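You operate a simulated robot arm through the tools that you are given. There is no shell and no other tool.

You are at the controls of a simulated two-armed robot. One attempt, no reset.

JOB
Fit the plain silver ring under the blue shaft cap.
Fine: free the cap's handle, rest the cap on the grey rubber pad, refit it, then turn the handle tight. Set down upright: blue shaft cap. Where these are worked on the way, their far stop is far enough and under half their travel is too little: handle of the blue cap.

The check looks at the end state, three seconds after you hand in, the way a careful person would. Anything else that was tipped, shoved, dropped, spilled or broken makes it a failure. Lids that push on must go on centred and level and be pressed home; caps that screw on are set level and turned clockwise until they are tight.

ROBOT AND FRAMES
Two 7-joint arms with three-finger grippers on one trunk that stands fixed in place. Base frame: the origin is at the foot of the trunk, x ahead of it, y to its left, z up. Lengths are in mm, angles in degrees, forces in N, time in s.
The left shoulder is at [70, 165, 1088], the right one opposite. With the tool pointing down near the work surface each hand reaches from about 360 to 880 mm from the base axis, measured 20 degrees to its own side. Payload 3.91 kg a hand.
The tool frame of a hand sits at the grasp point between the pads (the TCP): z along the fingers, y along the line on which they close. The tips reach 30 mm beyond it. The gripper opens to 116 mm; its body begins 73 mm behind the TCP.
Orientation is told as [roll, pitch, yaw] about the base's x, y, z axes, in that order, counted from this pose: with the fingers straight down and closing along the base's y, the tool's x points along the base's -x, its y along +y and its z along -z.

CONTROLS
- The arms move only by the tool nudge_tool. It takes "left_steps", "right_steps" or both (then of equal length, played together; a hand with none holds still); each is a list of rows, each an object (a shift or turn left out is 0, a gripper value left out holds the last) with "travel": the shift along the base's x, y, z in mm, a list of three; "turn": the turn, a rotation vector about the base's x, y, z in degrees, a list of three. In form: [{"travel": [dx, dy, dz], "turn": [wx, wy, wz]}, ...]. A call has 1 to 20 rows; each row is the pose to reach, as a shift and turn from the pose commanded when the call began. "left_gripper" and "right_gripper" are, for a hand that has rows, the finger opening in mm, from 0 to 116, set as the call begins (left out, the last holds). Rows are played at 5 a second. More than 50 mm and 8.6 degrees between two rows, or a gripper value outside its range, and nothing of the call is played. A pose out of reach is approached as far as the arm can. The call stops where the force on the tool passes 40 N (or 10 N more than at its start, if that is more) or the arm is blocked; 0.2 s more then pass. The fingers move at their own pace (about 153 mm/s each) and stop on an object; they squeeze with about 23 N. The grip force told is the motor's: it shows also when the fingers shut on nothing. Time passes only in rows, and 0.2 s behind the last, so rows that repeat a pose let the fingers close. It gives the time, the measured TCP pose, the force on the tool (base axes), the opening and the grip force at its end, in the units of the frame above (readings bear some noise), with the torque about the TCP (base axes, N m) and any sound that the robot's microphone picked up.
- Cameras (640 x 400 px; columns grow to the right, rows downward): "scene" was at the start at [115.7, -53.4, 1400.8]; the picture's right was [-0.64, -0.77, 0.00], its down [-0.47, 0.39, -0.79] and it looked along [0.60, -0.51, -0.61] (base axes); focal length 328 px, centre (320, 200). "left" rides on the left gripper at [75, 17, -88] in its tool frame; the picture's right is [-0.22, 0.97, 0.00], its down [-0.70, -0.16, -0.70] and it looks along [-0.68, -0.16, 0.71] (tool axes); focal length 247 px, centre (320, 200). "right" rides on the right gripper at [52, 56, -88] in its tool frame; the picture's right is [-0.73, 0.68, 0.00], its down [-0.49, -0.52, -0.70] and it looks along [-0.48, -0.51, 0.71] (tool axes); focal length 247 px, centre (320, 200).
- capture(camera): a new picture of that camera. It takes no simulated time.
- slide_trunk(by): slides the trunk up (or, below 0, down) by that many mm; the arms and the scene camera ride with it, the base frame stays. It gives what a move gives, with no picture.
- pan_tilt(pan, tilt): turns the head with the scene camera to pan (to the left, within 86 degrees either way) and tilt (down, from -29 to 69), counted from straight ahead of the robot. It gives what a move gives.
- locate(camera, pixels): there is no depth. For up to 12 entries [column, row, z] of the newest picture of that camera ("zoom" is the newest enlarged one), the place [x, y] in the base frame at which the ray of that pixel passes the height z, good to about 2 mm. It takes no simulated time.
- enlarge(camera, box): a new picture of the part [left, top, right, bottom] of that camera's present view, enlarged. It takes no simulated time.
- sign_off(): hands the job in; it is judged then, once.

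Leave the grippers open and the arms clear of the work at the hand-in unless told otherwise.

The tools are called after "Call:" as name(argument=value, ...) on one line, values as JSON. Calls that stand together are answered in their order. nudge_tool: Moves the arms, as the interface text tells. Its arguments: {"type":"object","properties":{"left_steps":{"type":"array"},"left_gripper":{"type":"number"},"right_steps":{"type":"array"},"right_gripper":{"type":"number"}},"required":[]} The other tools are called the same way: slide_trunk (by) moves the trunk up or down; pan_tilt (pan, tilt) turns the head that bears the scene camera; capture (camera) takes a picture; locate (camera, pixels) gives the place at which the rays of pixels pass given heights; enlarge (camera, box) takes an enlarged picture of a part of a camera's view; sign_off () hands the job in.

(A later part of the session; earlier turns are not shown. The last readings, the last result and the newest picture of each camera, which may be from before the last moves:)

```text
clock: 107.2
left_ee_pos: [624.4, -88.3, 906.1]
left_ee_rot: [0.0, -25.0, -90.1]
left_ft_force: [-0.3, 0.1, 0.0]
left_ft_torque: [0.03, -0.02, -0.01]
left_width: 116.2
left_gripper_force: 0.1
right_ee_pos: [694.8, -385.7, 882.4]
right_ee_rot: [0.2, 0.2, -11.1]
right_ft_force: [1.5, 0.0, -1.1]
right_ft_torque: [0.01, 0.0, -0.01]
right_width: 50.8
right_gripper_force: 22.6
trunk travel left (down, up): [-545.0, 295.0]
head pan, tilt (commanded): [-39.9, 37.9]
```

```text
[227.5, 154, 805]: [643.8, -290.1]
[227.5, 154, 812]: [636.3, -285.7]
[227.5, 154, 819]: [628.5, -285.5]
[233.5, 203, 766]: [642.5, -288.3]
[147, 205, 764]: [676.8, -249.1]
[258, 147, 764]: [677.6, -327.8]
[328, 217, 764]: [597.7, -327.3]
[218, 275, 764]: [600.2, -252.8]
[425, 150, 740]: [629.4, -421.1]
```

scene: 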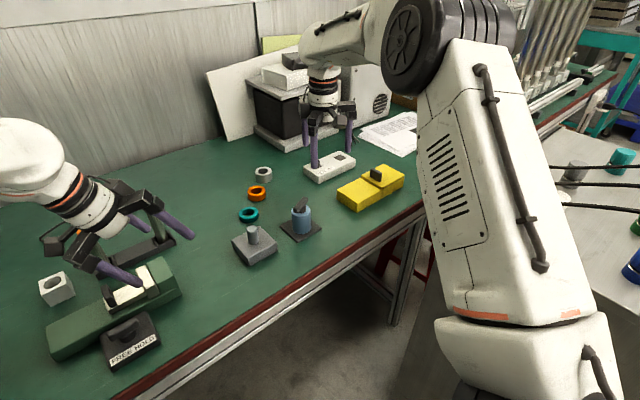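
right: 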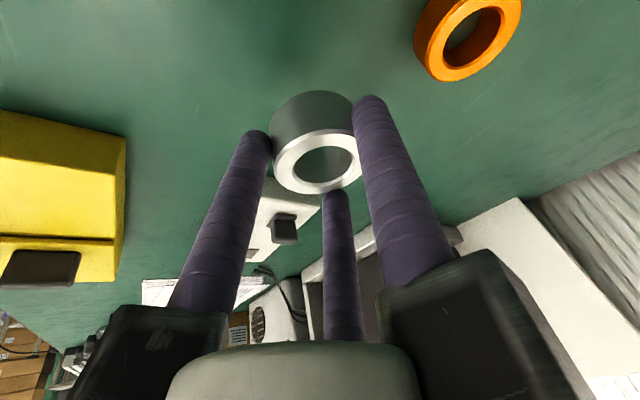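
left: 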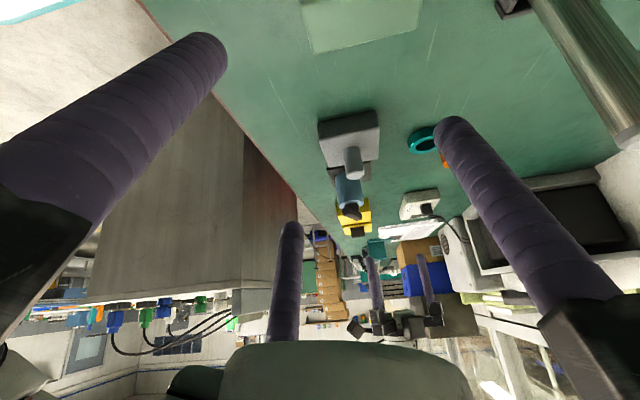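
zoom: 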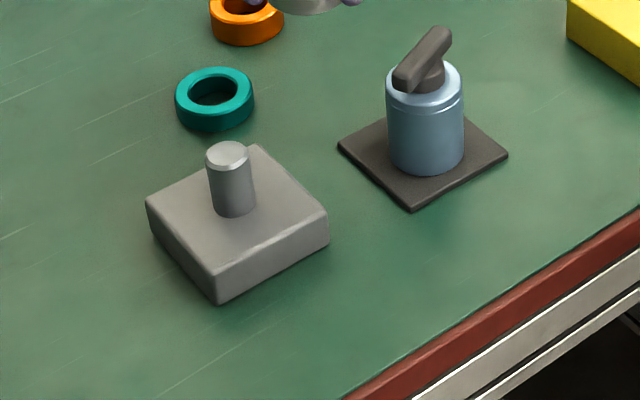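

The shaft axis comes out at about (639.5,-290.5), with its top at z≈808. I'll bring the ring directly above it, ring bottom about 15 mm above the shaft top, and check through the ring's hole.

Call:
nudge_tool(right_steps=[{"travel": [-14, 24, 0]}, {"travel": [-28, 48, 0]}, {"travel": [-42, 72, 0]}, {"travel": [-55.7, 94.6, 0]}, {"travel": [-55.7, 94.6, -12]}, {"travel": [-55.7, 94.6, -23]}, {"travel": [-55.7, 94.6, -23]}])

Call:
capture(camera="right")

Call:
enlarge(camera="right", box=[240, 80, 400, 240])

Call:
enlarge(camera="left", box=[300, 95, 420, 245])

Call:
enlarge(camera="scene", box=[215, 180, 295, 270])

```text
clock: 108.8
left_ee_pos: [623.1, -88.5, 906.3]
left_ee_rot: [-0.1, -24.9, -90.1]
left_ft_force: [0.3, 0.2, 0.5]
left_ft_torque: [0.0, 0.04, -0.02]
left_width: 115.9
left_gripper_force: 0.0
right_ee_pos: [640.1, -290.2, 860.7]
right_ee_rot: [0.1, 0.1, -11.1]
right_ft_force: [0.7, 0.0, -1.2]
right_ft_torque: [0.02, 0.0, 0.0]
right_width: 51.2
right_gripper_force: 23.3
trunk travel left (down, up): [-545.0, 295.0]
head pan, tilt (commanded): [-39.9, 37.9]
```

```text
taken
```

right: 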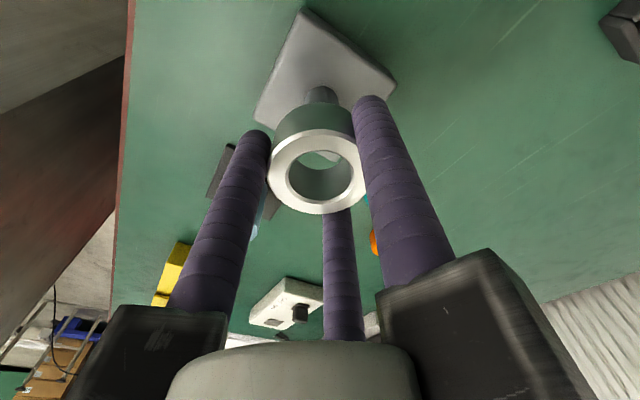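

```text
2.50 times, centred on (320, 160) of right
```

zoom: 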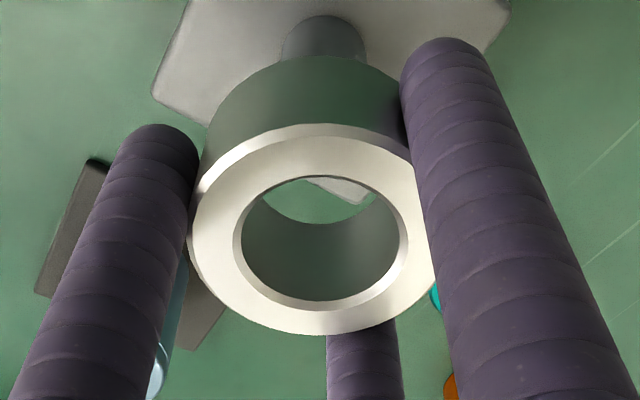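

```text
2.67 times, centred on (360, 170) of left
```

zoom: 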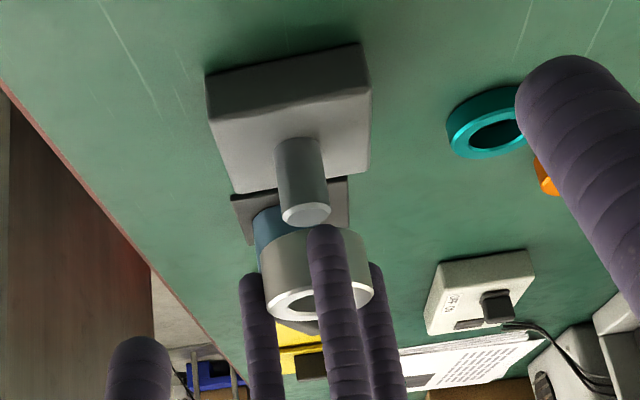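

```text
4.44 times, centred on (255, 225) of scene
```

zoom: 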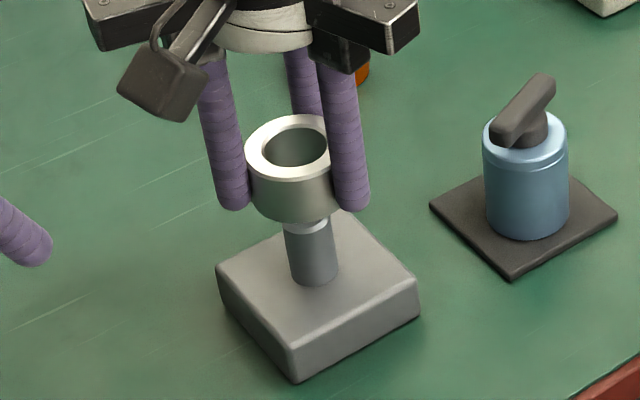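

From the left view the ring is centred on the shaft in x, and the scene view agrees along its horizontal. I'll lower 14 mm to just above the shaft top and look again.

Call:
nudge_tool(right_steps=[{"travel": [0, 0, -5]}, {"travel": [0, 0, -10]}, {"travel": [0, 0, -14]}, {"travel": [0, 0, -14]}])

Call:
enlarge(camera="scene", box=[225, 200, 285, 260])

Call:
enlarge(camera="left", box=[320, 130, 400, 220])

Call:
enlarge(camera="right", box=[240, 80, 400, 240])

```text
clock: 109.8
left_ee_pos: [623.0, -88.0, 906.7]
left_ee_rot: [0.0, -25.0, -90.1]
left_ft_force: [0.1, 0.2, -0.7]
left_ft_torque: [0.02, 0.0, 0.03]
left_width: 116.1
left_gripper_force: 0.1
right_ee_pos: [639.8, -291.5, 846.7]
right_ee_rot: [0.1, 0.1, -10.9]
right_ft_force: [-0.5, -0.5, -1.2]
right_ft_torque: [-0.03, -0.02, 0.0]
right_width: 50.7
right_gripper_force: 23.2
trunk travel left (down, up): [-545.0, 295.0]
head pan, tilt (commanded): [-39.9, 37.9]
```

```text
6.67 times, centred on (255, 230) of scene
```

zoom: 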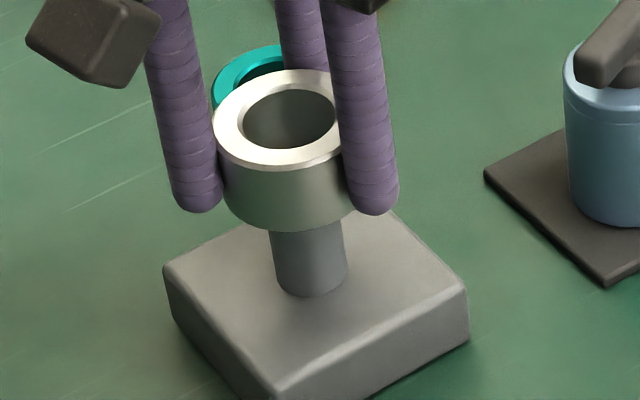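

```text
4.44 times, centred on (360, 175) of left
```

zoom: 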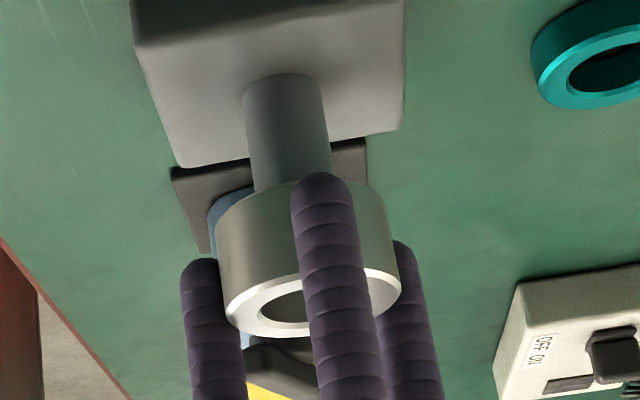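

```text
2.50 times, centred on (320, 160) of right
```

zoom: 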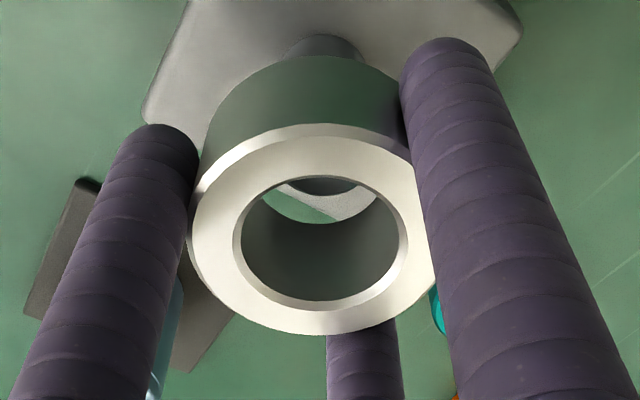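

The views differ by a millimetre or two, so I'll zoom in tighter for a better estimate before lowering.

Call:
enlarge(camera="scene", box=[236, 208, 276, 248])

Call:
enlarge(camera="left", box=[335, 145, 385, 205])

Call:
enlarge(camera="right", box=[285, 115, 355, 205])

```text
10.00 times, centred on (256, 228) of scene
```

zoom: 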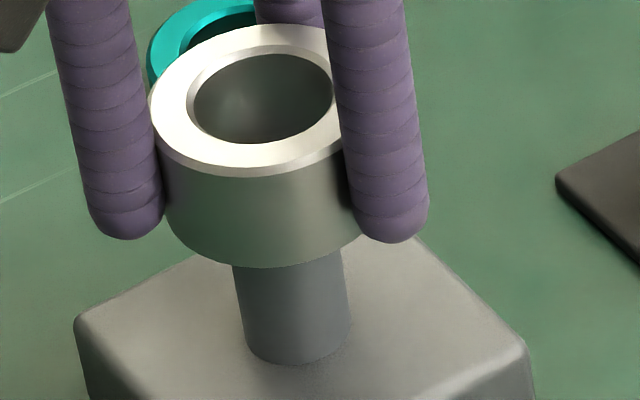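

```text
6.67 times, centred on (360, 175) of left
```

zoom: 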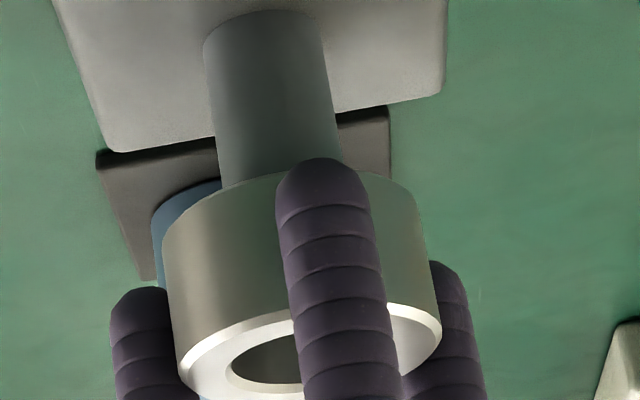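

```text
4.44 times, centred on (320, 160) of right
```

zoom: 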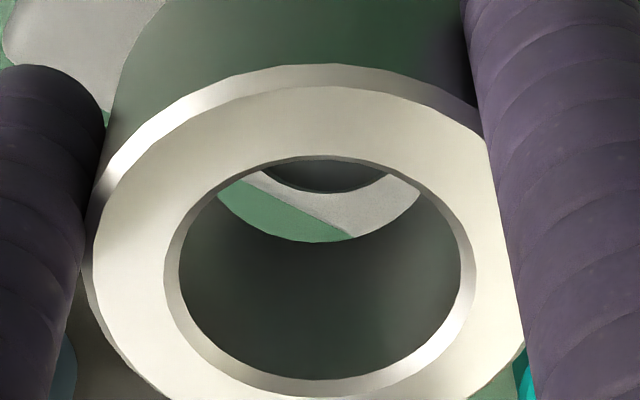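

In the tighter views the ring is within about 1 mm: the shaft sits about 0.9 mm toward -x of it. I'll shift -0.9 mm in x and lower 6 mm slowly, checking the force.

Call:
nudge_tool(right_steps=[{"travel": [-0.9, 0, 0]}, {"travel": [-0.9, 0, -2]}, {"travel": [-0.9, 0, -4]}, {"travel": [-0.9, 0, -6]}, {"travel": [-0.9, 0, -6]}])

Call:
enlarge(camera="right", box=[285, 115, 355, 205])

Call:
enlarge(camera="scene", box=[236, 208, 276, 248])

```text
clock: 111.0
left_ee_pos: [623.0, -88.3, 906.8]
left_ee_rot: [0.0, -24.9, -90.2]
left_ft_force: [-0.2, -0.6, -1.2]
left_ft_torque: [0.01, 0.0, 0.0]
left_width: 116.1
left_gripper_force: 0.0
right_ee_pos: [637.4, -291.3, 839.2]
right_ee_rot: [0.1, 0.2, -11.1]
right_ft_force: [0.1, 0.8, -1.3]
right_ft_torque: [-0.02, -0.01, 0.02]
right_width: 50.8
right_gripper_force: 23.4
trunk travel left (down, up): [-545.0, 295.0]
head pan, tilt (commanded): [-39.9, 37.9]
```

```text
4.44 times, centred on (320, 160) of right
```

zoom: 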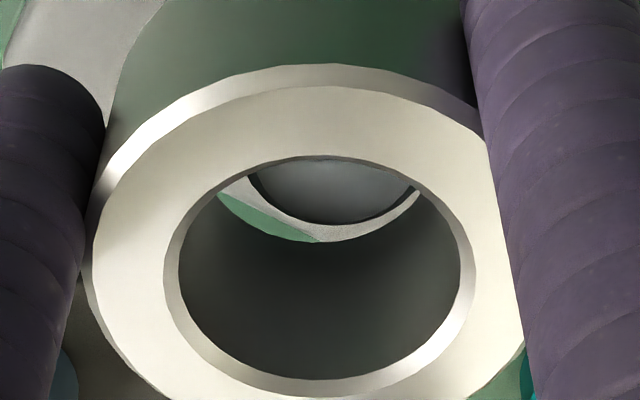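

```text
10.00 times, centred on (256, 228) of scene
```

zoom: 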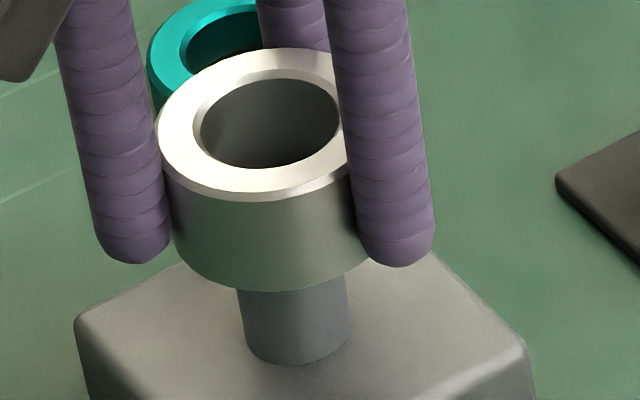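

Through the hole I can see the shaft top inside the ring's opening, a little to the right. I'll shift (+0.6,+0.8) and lower 8 mm more, watching for contact.

Call:
nudge_tool(right_steps=[{"travel": [0.6, 0.8, 0]}, {"travel": [0.6, 0.8, -2]}, {"travel": [0.6, 0.8, -4]}, {"travel": [0.6, 0.8, -6]}, {"travel": [0.6, 0.8, -8]}, {"travel": [0.6, 0.8, -8]}])

Call:
enlarge(camera="right", box=[285, 115, 355, 205])

Call:
enlarge(camera="scene", box=[236, 208, 276, 248])

```text
clock: 112.4
left_ee_pos: [623.2, -87.9, 906.3]
left_ee_rot: [0.1, -25.0, -90.1]
left_ft_force: [0.9, -0.3, -0.5]
left_ft_torque: [0.02, 0.01, 0.05]
left_width: 115.9
left_gripper_force: 0.2
right_ee_pos: [638.7, -290.3, 832.2]
right_ee_rot: [0.1, 0.1, -11.0]
right_ft_force: [0.0, -0.7, -0.9]
right_ft_torque: [0.03, 0.0, 0.01]
right_width: 51.0
right_gripper_force: 23.5
trunk travel left (down, up): [-545.0, 295.0]
head pan, tilt (commanded): [-39.9, 37.9]
```

```text
4.44 times, centred on (320, 160) of right
```

zoom: 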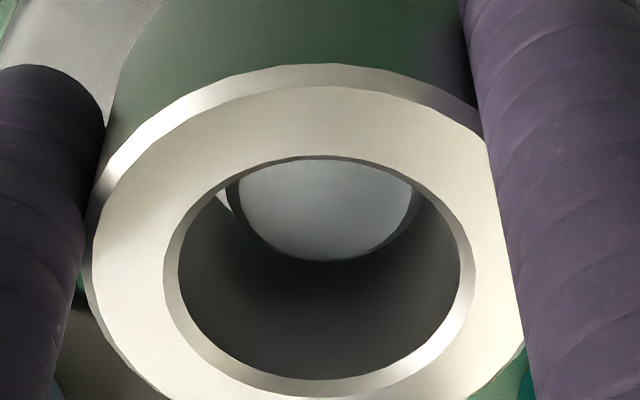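

```text
10.00 times, centred on (256, 228) of scene
```

zoom: 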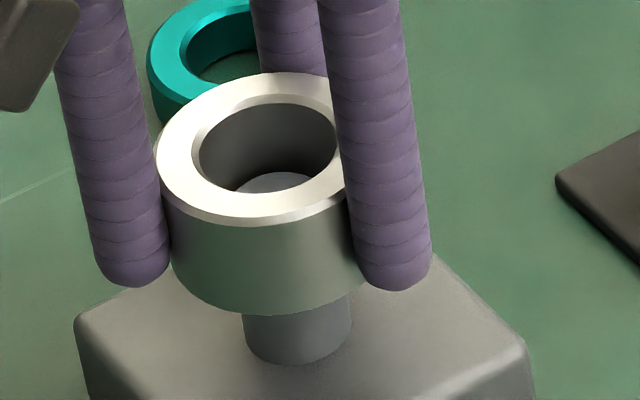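

The shaft is now inside the ring's hole with no contact force. I'll lower 24 mm more.

Call:
nudge_tool(right_steps=[{"travel": [0.4, 0.3, -4]}, {"travel": [0.4, 0.3, -8]}, {"travel": [0.4, 0.3, -12]}, {"travel": [0.4, 0.3, -16]}, {"travel": [0.4, 0.3, -20]}, {"travel": [0.4, 0.3, -24]}, {"travel": [0.4, 0.3, -24]}])

Call:
enlarge(camera="right", box=[285, 115, 355, 205])

Call:
enlarge(camera="scene", box=[236, 208, 276, 248])

```text
clock: 114.0
left_ee_pos: [624.1, -88.3, 905.1]
left_ee_rot: [-0.1, -25.0, -90.0]
left_ft_force: [0.5, -1.0, 0.6]
left_ft_torque: [-0.02, 0.0, -0.02]
left_width: 115.8
left_gripper_force: 0.0
right_ee_pos: [639.5, -289.7, 808.8]
right_ee_rot: [0.2, 0.1, -11.0]
right_ft_force: [0.1, -1.0, -1.5]
right_ft_torque: [0.0, 0.03, 0.02]
right_width: 50.7
right_gripper_force: 23.1
trunk travel left (down, up): [-545.0, 295.0]
head pan, tilt (commanded): [-39.9, 37.9]
```

```text
4.44 times, centred on (320, 160) of right
```

zoom: 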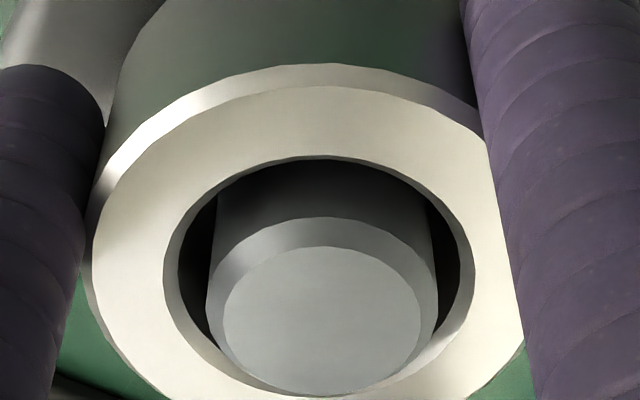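

```text
10.00 times, centred on (256, 228) of scene
```

zoom: 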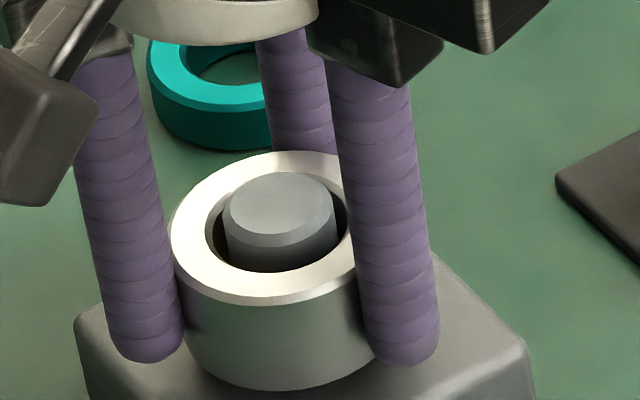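

The ring is coming down well centred around the shaft. I'll lower 5 mm, then single millimetres until it seats on the block.

Call:
nudge_tool(right_steps=[{"travel": [0, 0, -2.5]}, {"travel": [0, 0, -5]}, {"travel": [0, 0, -5]}])

Call:
nudge_tool(right_steps=[{"travel": [0, 0, -1]}, {"travel": [0, 0, -1]}])

Call:
nudge_tool(right_steps=[{"travel": [0, 0, -1]}, {"travel": [0, 0, -1]}])

```text
clock: 114.8
left_ee_pos: [623.9, -88.3, 907.3]
left_ee_rot: [-0.1, -25.0, -90.1]
left_ft_force: [-0.3, 0.7, 0.5]
left_ft_torque: [0.0, -0.04, 0.0]
left_width: 116.0
left_gripper_force: 0.1
right_ee_pos: [640.8, -289.6, 804.5]
right_ee_rot: [0.2, 0.0, -11.0]
right_ft_force: [1.5, -0.6, 1.7]
right_ft_torque: [0.04, -0.07, 0.01]
right_width: 50.7
right_gripper_force: 23.5
trunk travel left (down, up): [-545.0, 295.0]
head pan, tilt (commanded): [-39.9, 37.9]
```

```text
clock: 115.4
left_ee_pos: [622.4, -87.7, 907.4]
left_ee_rot: [0.1, -25.0, -90.2]
left_ft_force: [0.5, -0.4, -0.4]
left_ft_torque: [-0.03, 0.01, 0.01]
left_width: 115.8
left_gripper_force: 0.1
right_ee_pos: [638.6, -290.2, 802.9]
right_ee_rot: [0.1, 0.0, -11.1]
right_ft_force: [1.3, -0.1, 10.1]
right_ft_torque: [0.12, -0.15, -0.05]
right_width: 50.7
right_gripper_force: 22.8
trunk travel left (down, up): [-545.0, 295.0]
head pan, tilt (commanded): [-39.9, 37.9]
```

```text
clock: 116.0
left_ee_pos: [622.6, -88.4, 908.3]
left_ee_rot: [0.1, -25.0, -90.1]
left_ft_force: [0.4, -0.9, -0.1]
left_ft_torque: [0.0, 0.01, 0.03]
left_width: 116.1
left_gripper_force: 0.1
right_ee_pos: [639.1, -289.8, 803.1]
right_ee_rot: [0.1, -0.2, -11.1]
right_ft_force: [4.3, -2.4, 19.9]
right_ft_torque: [0.08, -0.09, -0.08]
right_width: 50.9
right_gripper_force: 23.0
trunk travel left (down, up): [-545.0, 295.0]
head pan, tilt (commanded): [-39.9, 37.9]
```

The ring is seated on the block (20 N). I'll back off 2 mm, release and look.

Call:
nudge_tool(right_steps=[{"travel": [0, 0, 1]}, {"travel": [0, 0, 1.8]}, {"travel": [0, 0, 1.8]}])

Call:
nudge_tool(right_steps=[{"travel": [0, 0, 0]}, {"travel": [0, 0, 0]}, {"travel": [0, 0, 0]}], right_gripper=84)

Call:
nudge_tool(right_steps=[{"travel": [0, 0, 10]}, {"travel": [0, 0, 25]}, {"travel": [0, 0, 45]}, {"travel": [0, 0, 70]}, {"travel": [0, 0, 100]}, {"travel": [0, 0, 130]}, {"travel": [0, 0, 130]}])

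Call:
enlarge(camera="scene", box=[225, 195, 325, 285])

Call:
enlarge(camera="left", box=[310, 100, 410, 220])

```text
clock: 116.8
left_ee_pos: [622.9, -87.9, 906.5]
left_ee_rot: [0.0, -25.0, -90.1]
left_ft_force: [0.1, 0.0, -0.4]
left_ft_torque: [0.05, -0.03, -0.02]
left_width: 116.1
left_gripper_force: 0.1
right_ee_pos: [638.7, -290.3, 803.6]
right_ee_rot: [0.1, 0.1, -11.0]
right_ft_force: [5.4, -0.8, 10.9]
right_ft_torque: [-0.09, -0.38, 0.02]
right_width: 50.7
right_gripper_force: 22.7
trunk travel left (down, up): [-545.0, 295.0]
head pan, tilt (commanded): [-39.9, 37.9]
```

```text
clock: 117.6
left_ee_pos: [624.6, -88.0, 907.2]
left_ee_rot: [-0.1, -25.0, -90.1]
left_ft_force: [0.1, 0.4, -0.2]
left_ft_torque: [-0.01, -0.02, 0.0]
left_width: 115.7
left_gripper_force: 0.1
right_ee_pos: [639.2, -289.6, 803.4]
right_ee_rot: [0.2, 0.1, -11.2]
right_ft_force: [-0.7, -0.1, 0.2]
right_ft_torque: [-0.03, 0.0, 0.04]
right_width: 84.0
right_gripper_force: 0.1
trunk travel left (down, up): [-545.0, 295.0]
head pan, tilt (commanded): [-39.9, 37.9]
```

```text
clock: 119.2
left_ee_pos: [624.8, -88.5, 905.5]
left_ee_rot: [0.0, -25.0, -90.0]
left_ft_force: [-0.2, -0.3, 0.3]
left_ft_torque: [0.0, 0.01, 0.01]
left_width: 116.2
left_gripper_force: 0.1
right_ee_pos: [639.8, -291.5, 932.8]
right_ee_rot: [0.1, 0.1, -11.1]
right_ft_force: [0.3, 0.2, 0.9]
right_ft_torque: [-0.02, 0.01, 0.0]
right_width: 83.9
right_gripper_force: 0.0
trunk travel left (down, up): [-545.0, 295.0]
head pan, tilt (commanded): [-39.9, 37.9]
```

```text
4.44 times, centred on (275, 240) of scene
```

zoom: 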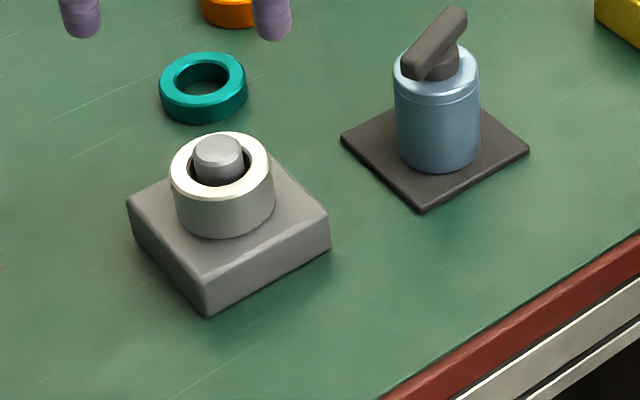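

```text
3.33 times, centred on (360, 160) of left
```

zoom: 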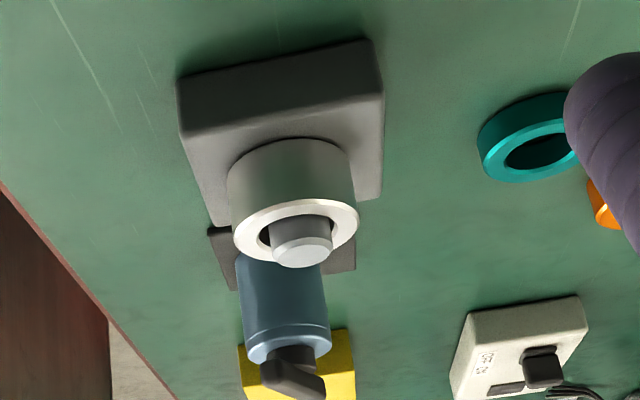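

The silver ring sits flat on the block around the shaft. Now I'll fetch the cap: back over the pad at the pose where I released it, (622.9,-421), yaw 54°, at height first.

Call:
nudge_tool(right_steps=[{"travel": [-2, -15, 0], "turn": [0, 0, 7]}, {"travel": [-4, -30, 0], "turn": [0, 0, 14]}, {"travel": [-6, -45, 0], "turn": [0, 0, 21]}, {"travel": [-8, -60, 0], "turn": [0, 0, 28]}, {"travel": [-10, -75, 0], "turn": [0, 0, 35]}, {"travel": [-12, -90, 0], "turn": [0, 0, 42]}, {"travel": [-14, -105, 0], "turn": [0, 0, 49]}, {"travel": [-15.5, -118, 0], "turn": [0, 0, 56]}, {"travel": [-16.6, -130.5, 0], "turn": [0, 0, 62]}, {"travel": [-16.6, -130.5, 0], "turn": [0, 0, 65.1]}, {"travel": [-16.6, -130.5, 0], "turn": [0, 0, 65.1]}], right_gripper=80)

Call:
enlarge(camera="right", box=[220, 20, 420, 200])

```text
clock: 121.6
left_ee_pos: [623.4, -87.4, 906.0]
left_ee_rot: [0.0, -25.0, -90.1]
left_ft_force: [-0.1, 0.4, -0.8]
left_ft_torque: [-0.02, 0.01, 0.0]
left_width: 115.9
left_gripper_force: 0.1
right_ee_pos: [622.8, -420.6, 932.9]
right_ee_rot: [0.1, 0.1, 54.0]
right_ft_force: [-0.3, 0.8, -0.7]
right_ft_torque: [0.01, -0.01, 0.0]
right_width: 80.0
right_gripper_force: 0.1
trunk travel left (down, up): [-545.0, 295.0]
head pan, tilt (commanded): [-39.9, 37.9]
```

```text
2.22 times, centred on (320, 110) of right
```

zoom: 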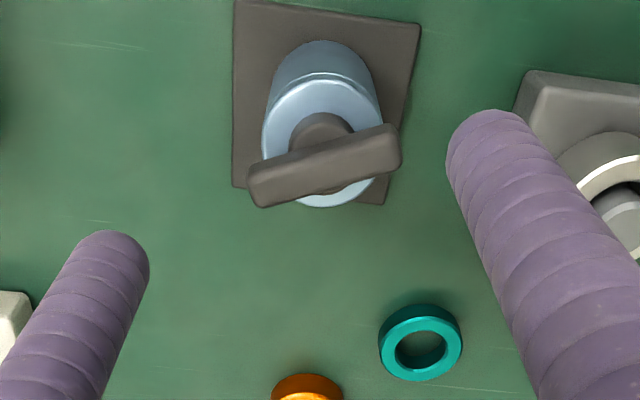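

I'm over the cap at the release yaw. I'll descend to z≈837 with the fingers open and compare with the earlier view.

Call:
nudge_tool(right_steps=[{"travel": [0, 0, -20]}, {"travel": [0, 0, -45]}, {"travel": [0, 0, -70]}, {"travel": [0, 0, -86]}, {"travel": [0, 0, -96]}, {"travel": [0, 0, -96]}])

Call:
enlarge(camera="right", box=[220, 20, 420, 200])

```text
clock: 123.0
left_ee_pos: [624.1, -88.2, 906.4]
left_ee_rot: [0.0, -25.0, -90.1]
left_ft_force: [-0.2, -0.5, 1.1]
left_ft_torque: [-0.02, -0.03, 0.01]
left_width: 116.2
left_gripper_force: 0.1
right_ee_pos: [622.6, -419.6, 836.5]
right_ee_rot: [0.0, 0.2, 54.1]
right_ft_force: [-0.1, 0.8, -0.6]
right_ft_torque: [0.01, -0.01, -0.01]
right_width: 80.1
right_gripper_force: 0.0
trunk travel left (down, up): [-545.0, 295.0]
head pan, tilt (commanded): [-39.9, 37.9]
```

```text
2.22 times, centred on (320, 110) of right
```

zoom: 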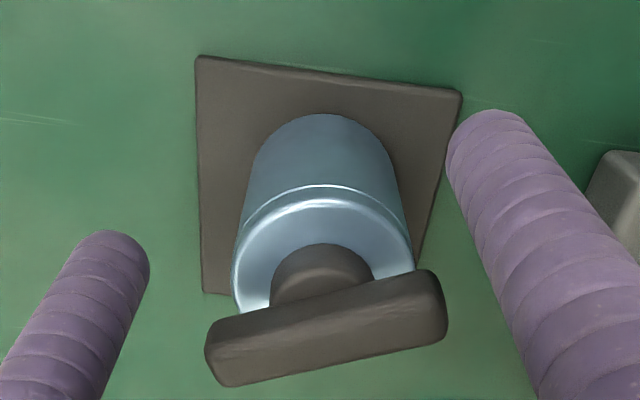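

The view matches the release pose to within about 1 mm. I'll shift -0.9 mm in y and close on the bar.

Call:
nudge_tool(right_steps=[{"travel": [0, -0.9, 0]}, {"travel": [0, -0.9, 0]}, {"travel": [0, -0.9, 0]}], right_gripper=36)

Call:
nudge_tool(right_steps=[{"travel": [0, 0, 0]}, {"travel": [0, 0, 0]}, {"travel": [0, 0, 0]}], right_gripper=10)

Call:
enlarge(camera="right", box=[220, 20, 420, 200])

```text
clock: 123.8
left_ee_pos: [623.3, -88.2, 908.1]
left_ee_rot: [0.0, -25.0, -90.2]
left_ft_force: [0.8, 0.3, -0.6]
left_ft_torque: [-0.02, 0.0, 0.0]
left_width: 116.3
left_gripper_force: 0.0
right_ee_pos: [622.1, -420.5, 836.7]
right_ee_rot: [0.1, 0.0, 54.1]
right_ft_force: [-0.7, -1.2, -0.3]
right_ft_torque: [-0.03, -0.01, 0.02]
right_width: 36.2
right_gripper_force: 0.2
trunk travel left (down, up): [-545.0, 295.0]
head pan, tilt (commanded): [-39.9, 37.9]
```

```text
clock: 124.6
left_ee_pos: [623.1, -87.9, 906.1]
left_ee_rot: [0.0, -25.0, -90.1]
left_ft_force: [0.7, 0.0, 0.5]
left_ft_torque: [0.02, 0.01, -0.04]
left_width: 115.8
left_gripper_force: 0.0
right_ee_pos: [622.6, -420.6, 837.0]
right_ee_rot: [0.2, 0.1, 54.2]
right_ft_force: [0.8, -0.1, 0.1]
right_ft_torque: [0.0, -0.06, 0.02]
right_width: 30.7
right_gripper_force: 22.8
trunk travel left (down, up): [-545.0, 295.0]
head pan, tilt (commanded): [-39.9, 37.9]
```

```text
2.22 times, centred on (320, 110) of right
```

zoom: 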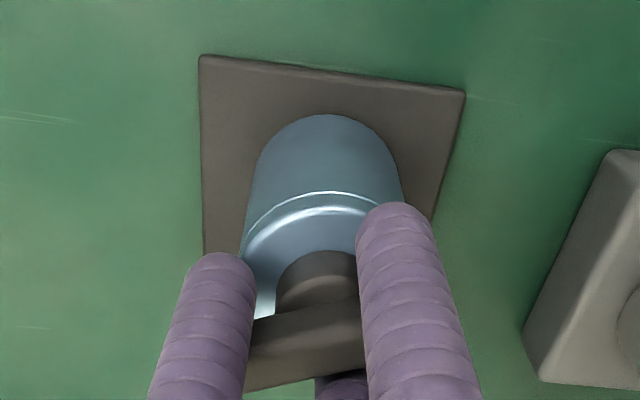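

The bar is gripped cleanly (30.7 mm, no side load). I'll lift slowly by 95 mm.

Call:
nudge_tool(right_steps=[{"travel": [0, 0, 3]}, {"travel": [0, 0, 6]}, {"travel": [0, 0, 10]}, {"travel": [0, 0, 15]}, {"travel": [0, 0, 20]}, {"travel": [0, 0, 25]}, {"travel": [0, 0, 30]}, {"travel": [0, 0, 35]}, {"travel": [0, 0, 40]}, {"travel": [0, 0, 46]}, {"travel": [0, 0, 52]}, {"travel": [0, 0, 58]}, {"travel": [0, 0, 64]}, {"travel": [0, 0, 70]}, {"travel": [0, 0, 76]}, {"travel": [0, 0, 82]}, {"travel": [0, 0, 88]}, {"travel": [0, 0, 95]}, {"travel": [0, 0, 95]}])

Call:
enlarge(camera="scene", box=[225, 170, 345, 280])

```text
clock: 128.6
left_ee_pos: [623.8, -88.4, 905.4]
left_ee_rot: [0.0, -25.0, -90.1]
left_ft_force: [0.1, -0.1, 0.5]
left_ft_torque: [0.0, 0.0, 0.0]
left_width: 115.8
left_gripper_force: 0.0
right_ee_pos: [624.4, -422.0, 932.4]
right_ee_rot: [0.0, 0.2, 54.0]
right_ft_force: [0.8, 0.3, -2.4]
right_ft_torque: [0.0, 0.0, 0.0]
right_width: 30.4
right_gripper_force: 23.0
trunk travel left (down, up): [-545.0, 295.0]
head pan, tilt (commanded): [-39.9, 37.9]
```

```text
3.64 times, centred on (285, 225) of scene
```

zoom: 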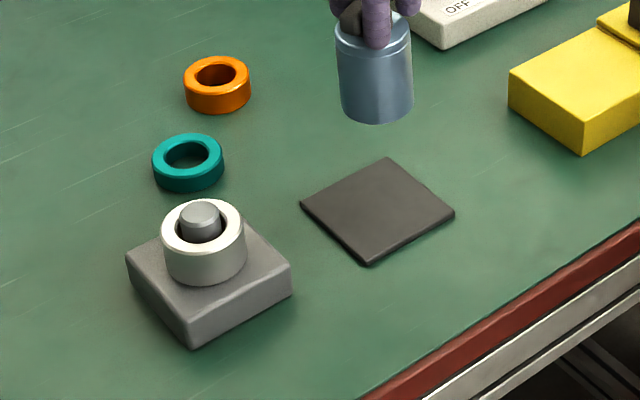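

The cap is up and the pad stayed put. I'll carry it above the shaft; I estimate the cap axis is about (5,2) mm from the TCP.

Call:
nudge_tool(right_steps=[{"travel": [1.5, 18, 0]}, {"travel": [3, 36, 0]}, {"travel": [5, 55, 0]}, {"travel": [7, 74, 0]}, {"travel": [9, 93, 0]}, {"travel": [10, 112, 0]}, {"travel": [11, 129, 0]}, {"travel": [11, 129, 0]}, {"travel": [11, 129, 0]}])

Call:
enlarge(camera="left", box=[310, 110, 410, 250])

Call:
enlarge(camera="scene", box=[215, 170, 295, 260])

```text
clock: 130.6
left_ee_pos: [624.2, -87.8, 906.3]
left_ee_rot: [0.1, -25.0, -90.0]
left_ft_force: [-0.5, -0.2, -1.1]
left_ft_torque: [0.0, 0.04, 0.01]
left_width: 116.5
left_gripper_force: 0.2
right_ee_pos: [634.5, -291.6, 931.5]
right_ee_rot: [0.0, 0.1, 54.0]
right_ft_force: [1.0, 0.4, -1.2]
right_ft_torque: [0.0, -0.02, -0.01]
right_width: 30.0
right_gripper_force: 22.6
trunk travel left (down, up): [-545.0, 295.0]
head pan, tilt (commanded): [-39.9, 37.9]
```

```text
2.86 times, centred on (360, 180) of left
```

zoom: 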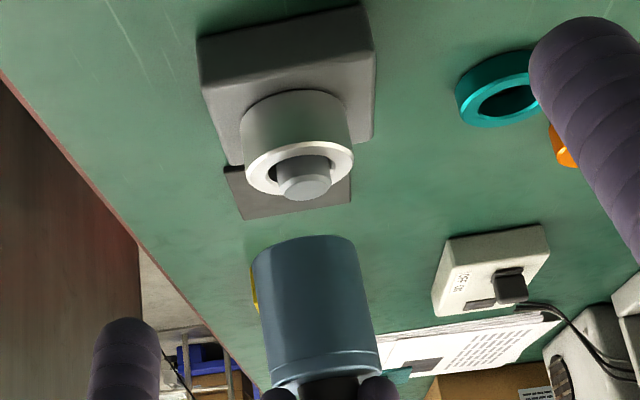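

```text
4.44 times, centred on (255, 215) of scene
```

zoom: 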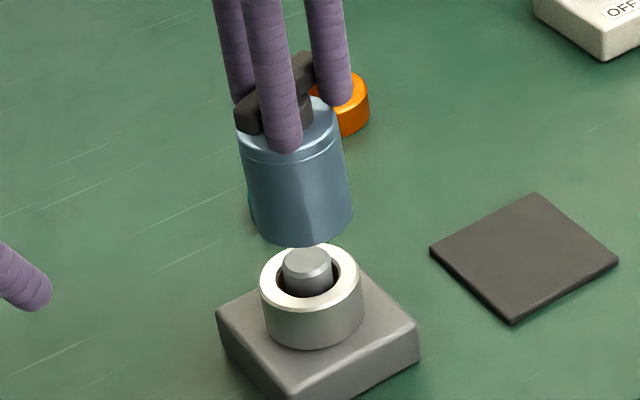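

The left view shows the cap about 5–6 mm too far toward -x, while the scene horizontal agrees. That gives a correction of about (+4.5,-3.8). I'll apply it, lower 25 mm and re-check.

Call:
nudge_tool(right_steps=[{"travel": [2, -1.9, 0]}, {"travel": [4.5, -3.8, 0]}, {"travel": [4.5, -3.8, -8]}, {"travel": [4.5, -3.8, -16]}, {"travel": [4.5, -3.8, -20]}, {"travel": [4.5, -3.8, -20]}])

Call:
enlarge(camera="left", box=[325, 130, 395, 220])

Call:
enlarge(camera="scene", box=[230, 200, 280, 250])

```text
clock: 132.0
left_ee_pos: [624.0, -88.3, 907.1]
left_ee_rot: [-0.1, -24.9, -90.0]
left_ft_force: [-0.1, 0.2, 0.5]
left_ft_torque: [0.0, -0.01, 0.05]
left_width: 116.0
left_gripper_force: 0.1
right_ee_pos: [638.9, -295.8, 912.2]
right_ee_rot: [0.2, 0.1, 54.1]
right_ft_force: [0.6, 0.4, -1.8]
right_ft_torque: [-0.01, 0.0, 0.02]
right_width: 30.6
right_gripper_force: 22.8
trunk travel left (down, up): [-545.0, 295.0]
head pan, tilt (commanded): [-39.9, 37.9]
```

```text
4.44 times, centred on (360, 175) of left
```

zoom: 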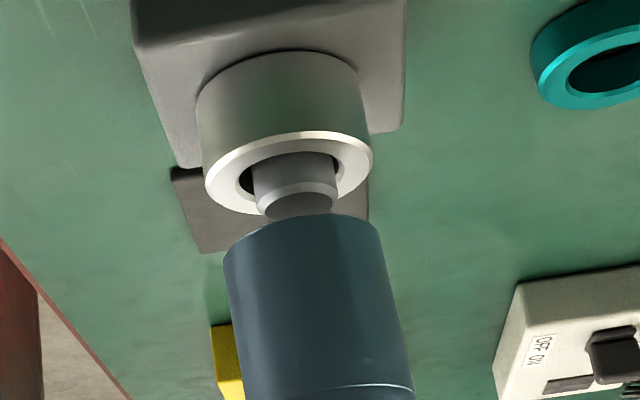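

```text
8.00 times, centred on (255, 225) of scene
```

zoom: 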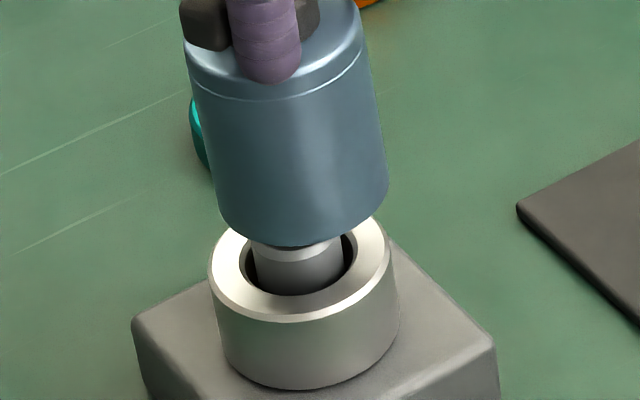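

The cap leans about 2° in the grip, its bottom swung toward (-x,-y); both views agree. I'll rotate the hand about 2.2° to bring the cap upright, which also brings its bottom over the shaft, and re-check.

Call:
nudge_tool(right_steps=[{"travel": [-0.6, 0, 0], "turn": [0.85, -0.7, 0]}, {"travel": [-0.6, 0, 0], "turn": [1.7, -1.4, 0]}, {"travel": [-0.6, 0, 0], "turn": [1.7, -1.4, 0]}])

Call:
enlarge(camera="left", box=[325, 130, 395, 220])

Call:
enlarge(camera="scene", box=[230, 200, 280, 250])

```text
clock: 132.8
left_ee_pos: [623.6, -86.9, 906.4]
left_ee_rot: [0.0, -24.9, -90.1]
left_ft_force: [-0.6, 0.0, 0.2]
left_ft_torque: [-0.01, 0.0, 0.03]
left_width: 115.8
left_gripper_force: 0.1
right_ee_pos: [638.0, -295.9, 912.9]
right_ee_rot: [0.1, -2.1, 54.0]
right_ft_force: [-0.8, 0.5, -1.5]
right_ft_torque: [-0.03, 0.02, -0.02]
right_width: 30.1
right_gripper_force: 22.8
trunk travel left (down, up): [-545.0, 295.0]
head pan, tilt (commanded): [-39.9, 37.9]
```

```text
4.44 times, centred on (360, 175) of left
```

zoom: 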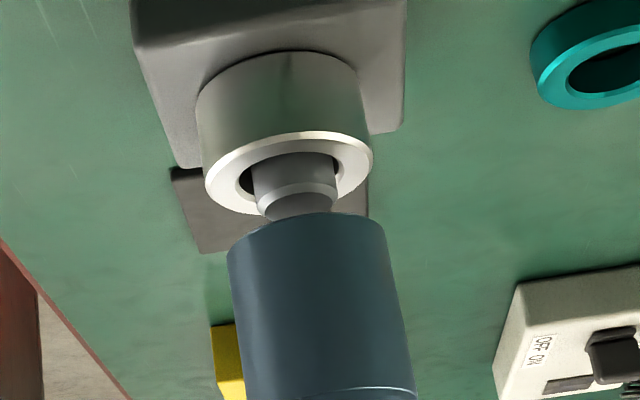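

```text
8.00 times, centred on (255, 225) of scene
```

zoom: 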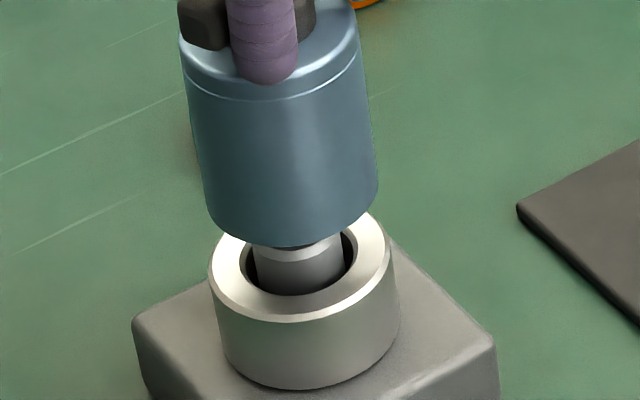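

The cap is now upright and within about 1 mm of the shaft axis in both views. I'll lower 10 mm in small steps so the shaft enters the bore, watching the force.

Call:
nudge_tool(right_steps=[{"travel": [0, 0, -2]}, {"travel": [0, 0, -4]}, {"travel": [0, 0, -6]}, {"travel": [0, 0, -8]}, {"travel": [0, 0, -10]}, {"travel": [0, 0, -10]}])

Call:
enlarge(camera="left", box=[325, 130, 395, 220])

Call:
enlarge(camera="scene", box=[230, 200, 280, 250])

```text
clock: 134.2
left_ee_pos: [623.6, -87.7, 905.8]
left_ee_rot: [0.0, -25.0, -90.1]
left_ft_force: [0.5, 1.2, -0.3]
left_ft_torque: [0.0, 0.02, 0.0]
left_width: 116.2
left_gripper_force: 0.0
right_ee_pos: [637.7, -296.5, 902.2]
right_ee_rot: [0.0, -2.2, 54.1]
right_ft_force: [-0.2, -0.7, -2.6]
right_ft_torque: [0.0, -0.01, 0.0]
right_width: 30.5
right_gripper_force: 23.1
trunk travel left (down, up): [-545.0, 295.0]
head pan, tilt (commanded): [-39.9, 37.9]
```

```text
4.44 times, centred on (360, 175) of left
```

zoom: 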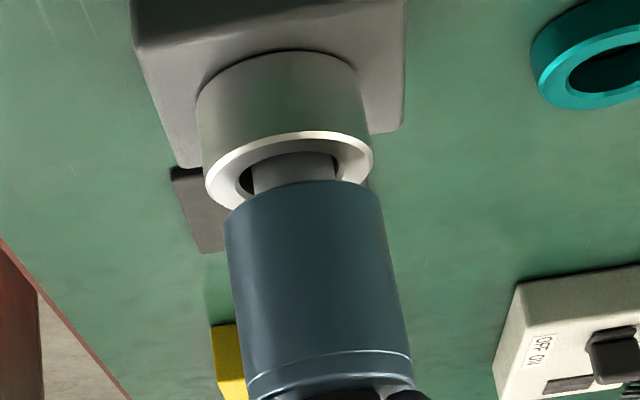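

```text
8.00 times, centred on (255, 225) of scene
```

zoom: 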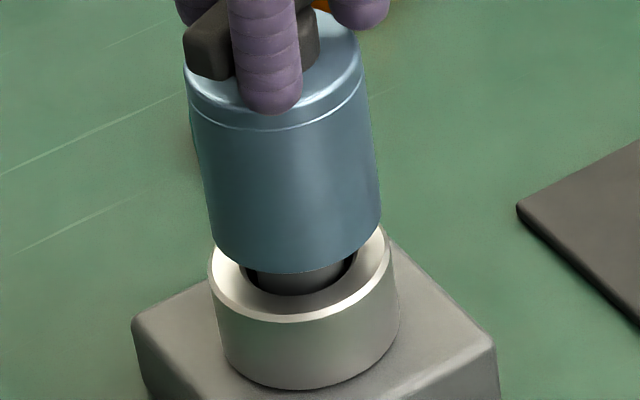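

No contact force, and the shaft is going into the bore. I'll lower 6 mm more, then step to contact.

Call:
nudge_tool(right_steps=[{"travel": [0, 0, -2]}, {"travel": [0, 0, -4]}, {"travel": [0, 0, -6]}, {"travel": [0, 0, -6]}])

Call:
nudge_tool(right_steps=[{"travel": [0, 0, -1]}, {"travel": [0, 0, -2]}, {"travel": [0, 0, -2]}])

Call:
nudge_tool(right_steps=[{"travel": [0, 0, -1]}, {"travel": [0, 0, -2]}, {"travel": [0, 0, -2]}])

Call:
enlarge(camera="scene", box=[230, 200, 280, 250])

Call:
enlarge(camera="left", box=[325, 130, 395, 220])

```text
clock: 135.2
left_ee_pos: [623.4, -89.0, 906.3]
left_ee_rot: [-0.1, -24.9, -90.1]
left_ft_force: [0.1, 0.4, -0.1]
left_ft_torque: [-0.02, 0.0, 0.0]
left_width: 116.2
left_gripper_force: 0.0
right_ee_pos: [637.3, -295.3, 897.0]
right_ee_rot: [0.0, -2.1, 54.1]
right_ft_force: [-0.5, -0.2, -2.1]
right_ft_torque: [-0.01, 0.02, -0.01]
right_width: 30.2
right_gripper_force: 22.9
trunk travel left (down, up): [-545.0, 295.0]
head pan, tilt (commanded): [-39.9, 37.9]
```

```text
clock: 136.0
left_ee_pos: [624.8, -88.1, 906.3]
left_ee_rot: [0.0, -25.0, -90.1]
left_ft_force: [0.0, -0.4, -0.6]
left_ft_torque: [0.0, -0.01, 0.0]
left_width: 115.9
left_gripper_force: 0.0
right_ee_pos: [638.4, -297.0, 894.1]
right_ee_rot: [-0.1, -2.2, 54.0]
right_ft_force: [-0.1, 0.3, -1.7]
right_ft_torque: [0.04, -0.03, 0.04]
right_width: 30.3
right_gripper_force: 23.3
trunk travel left (down, up): [-545.0, 295.0]
head pan, tilt (commanded): [-39.9, 37.9]
```

```text
clock: 136.8
left_ee_pos: [623.1, -89.1, 906.1]
left_ee_rot: [0.1, -24.9, -90.1]
left_ft_force: [-0.5, 0.3, 0.4]
left_ft_torque: [0.01, 0.02, 0.0]
left_width: 116.3
left_gripper_force: 0.0
right_ee_pos: [637.9, -296.0, 891.4]
right_ee_rot: [-0.1, -2.1, 54.0]
right_ft_force: [0.3, 0.1, -1.8]
right_ft_torque: [-0.01, 0.01, -0.01]
right_width: 30.5
right_gripper_force: 23.4
trunk travel left (down, up): [-545.0, 295.0]
head pan, tilt (commanded): [-39.9, 37.9]
```

```text
8.00 times, centred on (255, 225) of scene
```

zoom: 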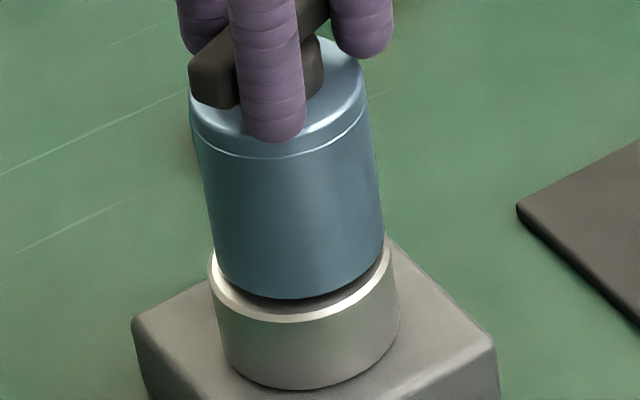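

```text
4.44 times, centred on (360, 175) of left
```

zoom: 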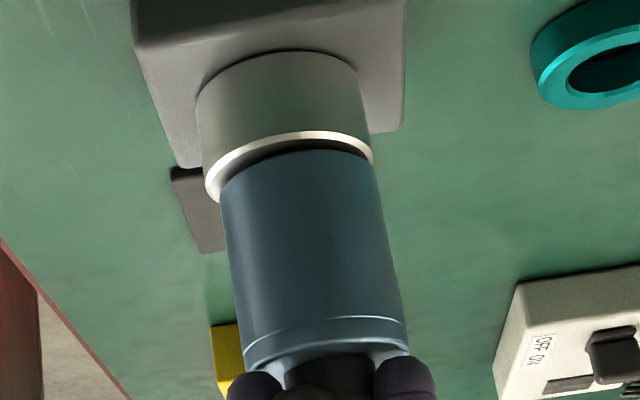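

The cap is about 3 mm above the ring with no side load. I'll continue in 1 mm steps until contact.

Call:
nudge_tool(right_steps=[{"travel": [0, 0, -1]}, {"travel": [0, 0, -2]}, {"travel": [0, 0, -2]}])

Call:
nudge_tool(right_steps=[{"travel": [0, 0, -1]}, {"travel": [0, 0, -1]}])

Call:
nudge_tool(right_steps=[{"travel": [0, 0, -1]}, {"travel": [0, 0, -1]}])

```text
clock: 137.6
left_ee_pos: [624.2, -88.4, 907.3]
left_ee_rot: [0.0, -25.0, -90.1]
left_ft_force: [0.0, 0.5, -0.2]
left_ft_torque: [-0.02, 0.02, 0.03]
left_width: 115.9
left_gripper_force: 0.0
right_ee_pos: [638.6, -295.8, 891.2]
right_ee_rot: [-0.1, -2.2, 54.0]
right_ft_force: [0.5, -0.4, 3.4]
right_ft_torque: [-0.12, -0.11, -0.02]
right_width: 30.4
right_gripper_force: 22.8
trunk travel left (down, up): [-545.0, 295.0]
head pan, tilt (commanded): [-39.9, 37.9]
```

```text
clock: 138.2
left_ee_pos: [623.9, -86.6, 907.5]
left_ee_rot: [0.1, -25.1, -90.1]
left_ft_force: [-0.2, -0.2, 0.5]
left_ft_torque: [-0.02, -0.01, 0.0]
left_width: 116.1
left_gripper_force: 0.1
right_ee_pos: [638.1, -296.6, 890.5]
right_ee_rot: [-0.2, -2.2, 53.9]
right_ft_force: [2.1, -2.9, 10.4]
right_ft_torque: [-0.43, -0.39, -0.07]
right_width: 30.3
right_gripper_force: 22.9
trunk travel left (down, up): [-545.0, 295.0]
head pan, tilt (commanded): [-39.9, 37.9]
```

```text
clock: 138.8
left_ee_pos: [623.2, -88.2, 907.7]
left_ee_rot: [0.2, -24.9, -90.0]
left_ft_force: [0.5, -0.2, -0.4]
left_ft_torque: [-0.01, -0.01, 0.02]
left_width: 116.0
left_gripper_force: 0.1
right_ee_pos: [637.6, -294.5, 889.9]
right_ee_rot: [-0.2, -2.2, 54.1]
right_ft_force: [3.5, -3.6, 18.5]
right_ft_torque: [-0.59, -0.5, -0.03]
right_width: 30.5
right_gripper_force: 23.1
trunk travel left (down, up): [-545.0, 295.0]
head pan, tilt (commanded): [-39.9, 37.9]
```

Contact at TCP z≈890.5, which matches the cap resting on the ring (18 N). I'll look from both sides.

Call:
enlarge(camera="scene", box=[230, 200, 280, 250])

Call:
enlarge(camera="left", box=[325, 130, 395, 220])

```text
8.00 times, centred on (255, 225) of scene
```

zoom: 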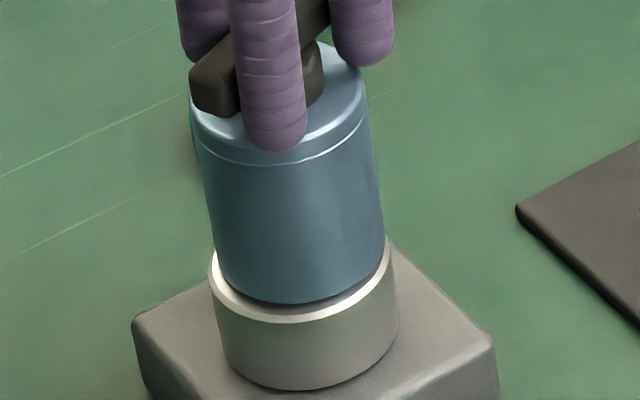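

```text
4.44 times, centred on (360, 175) of left
```

zoom: 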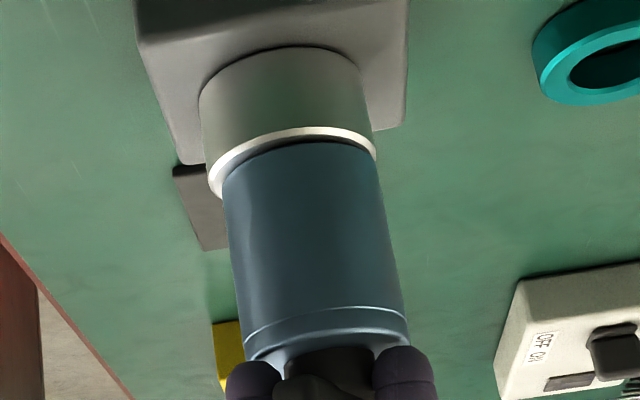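

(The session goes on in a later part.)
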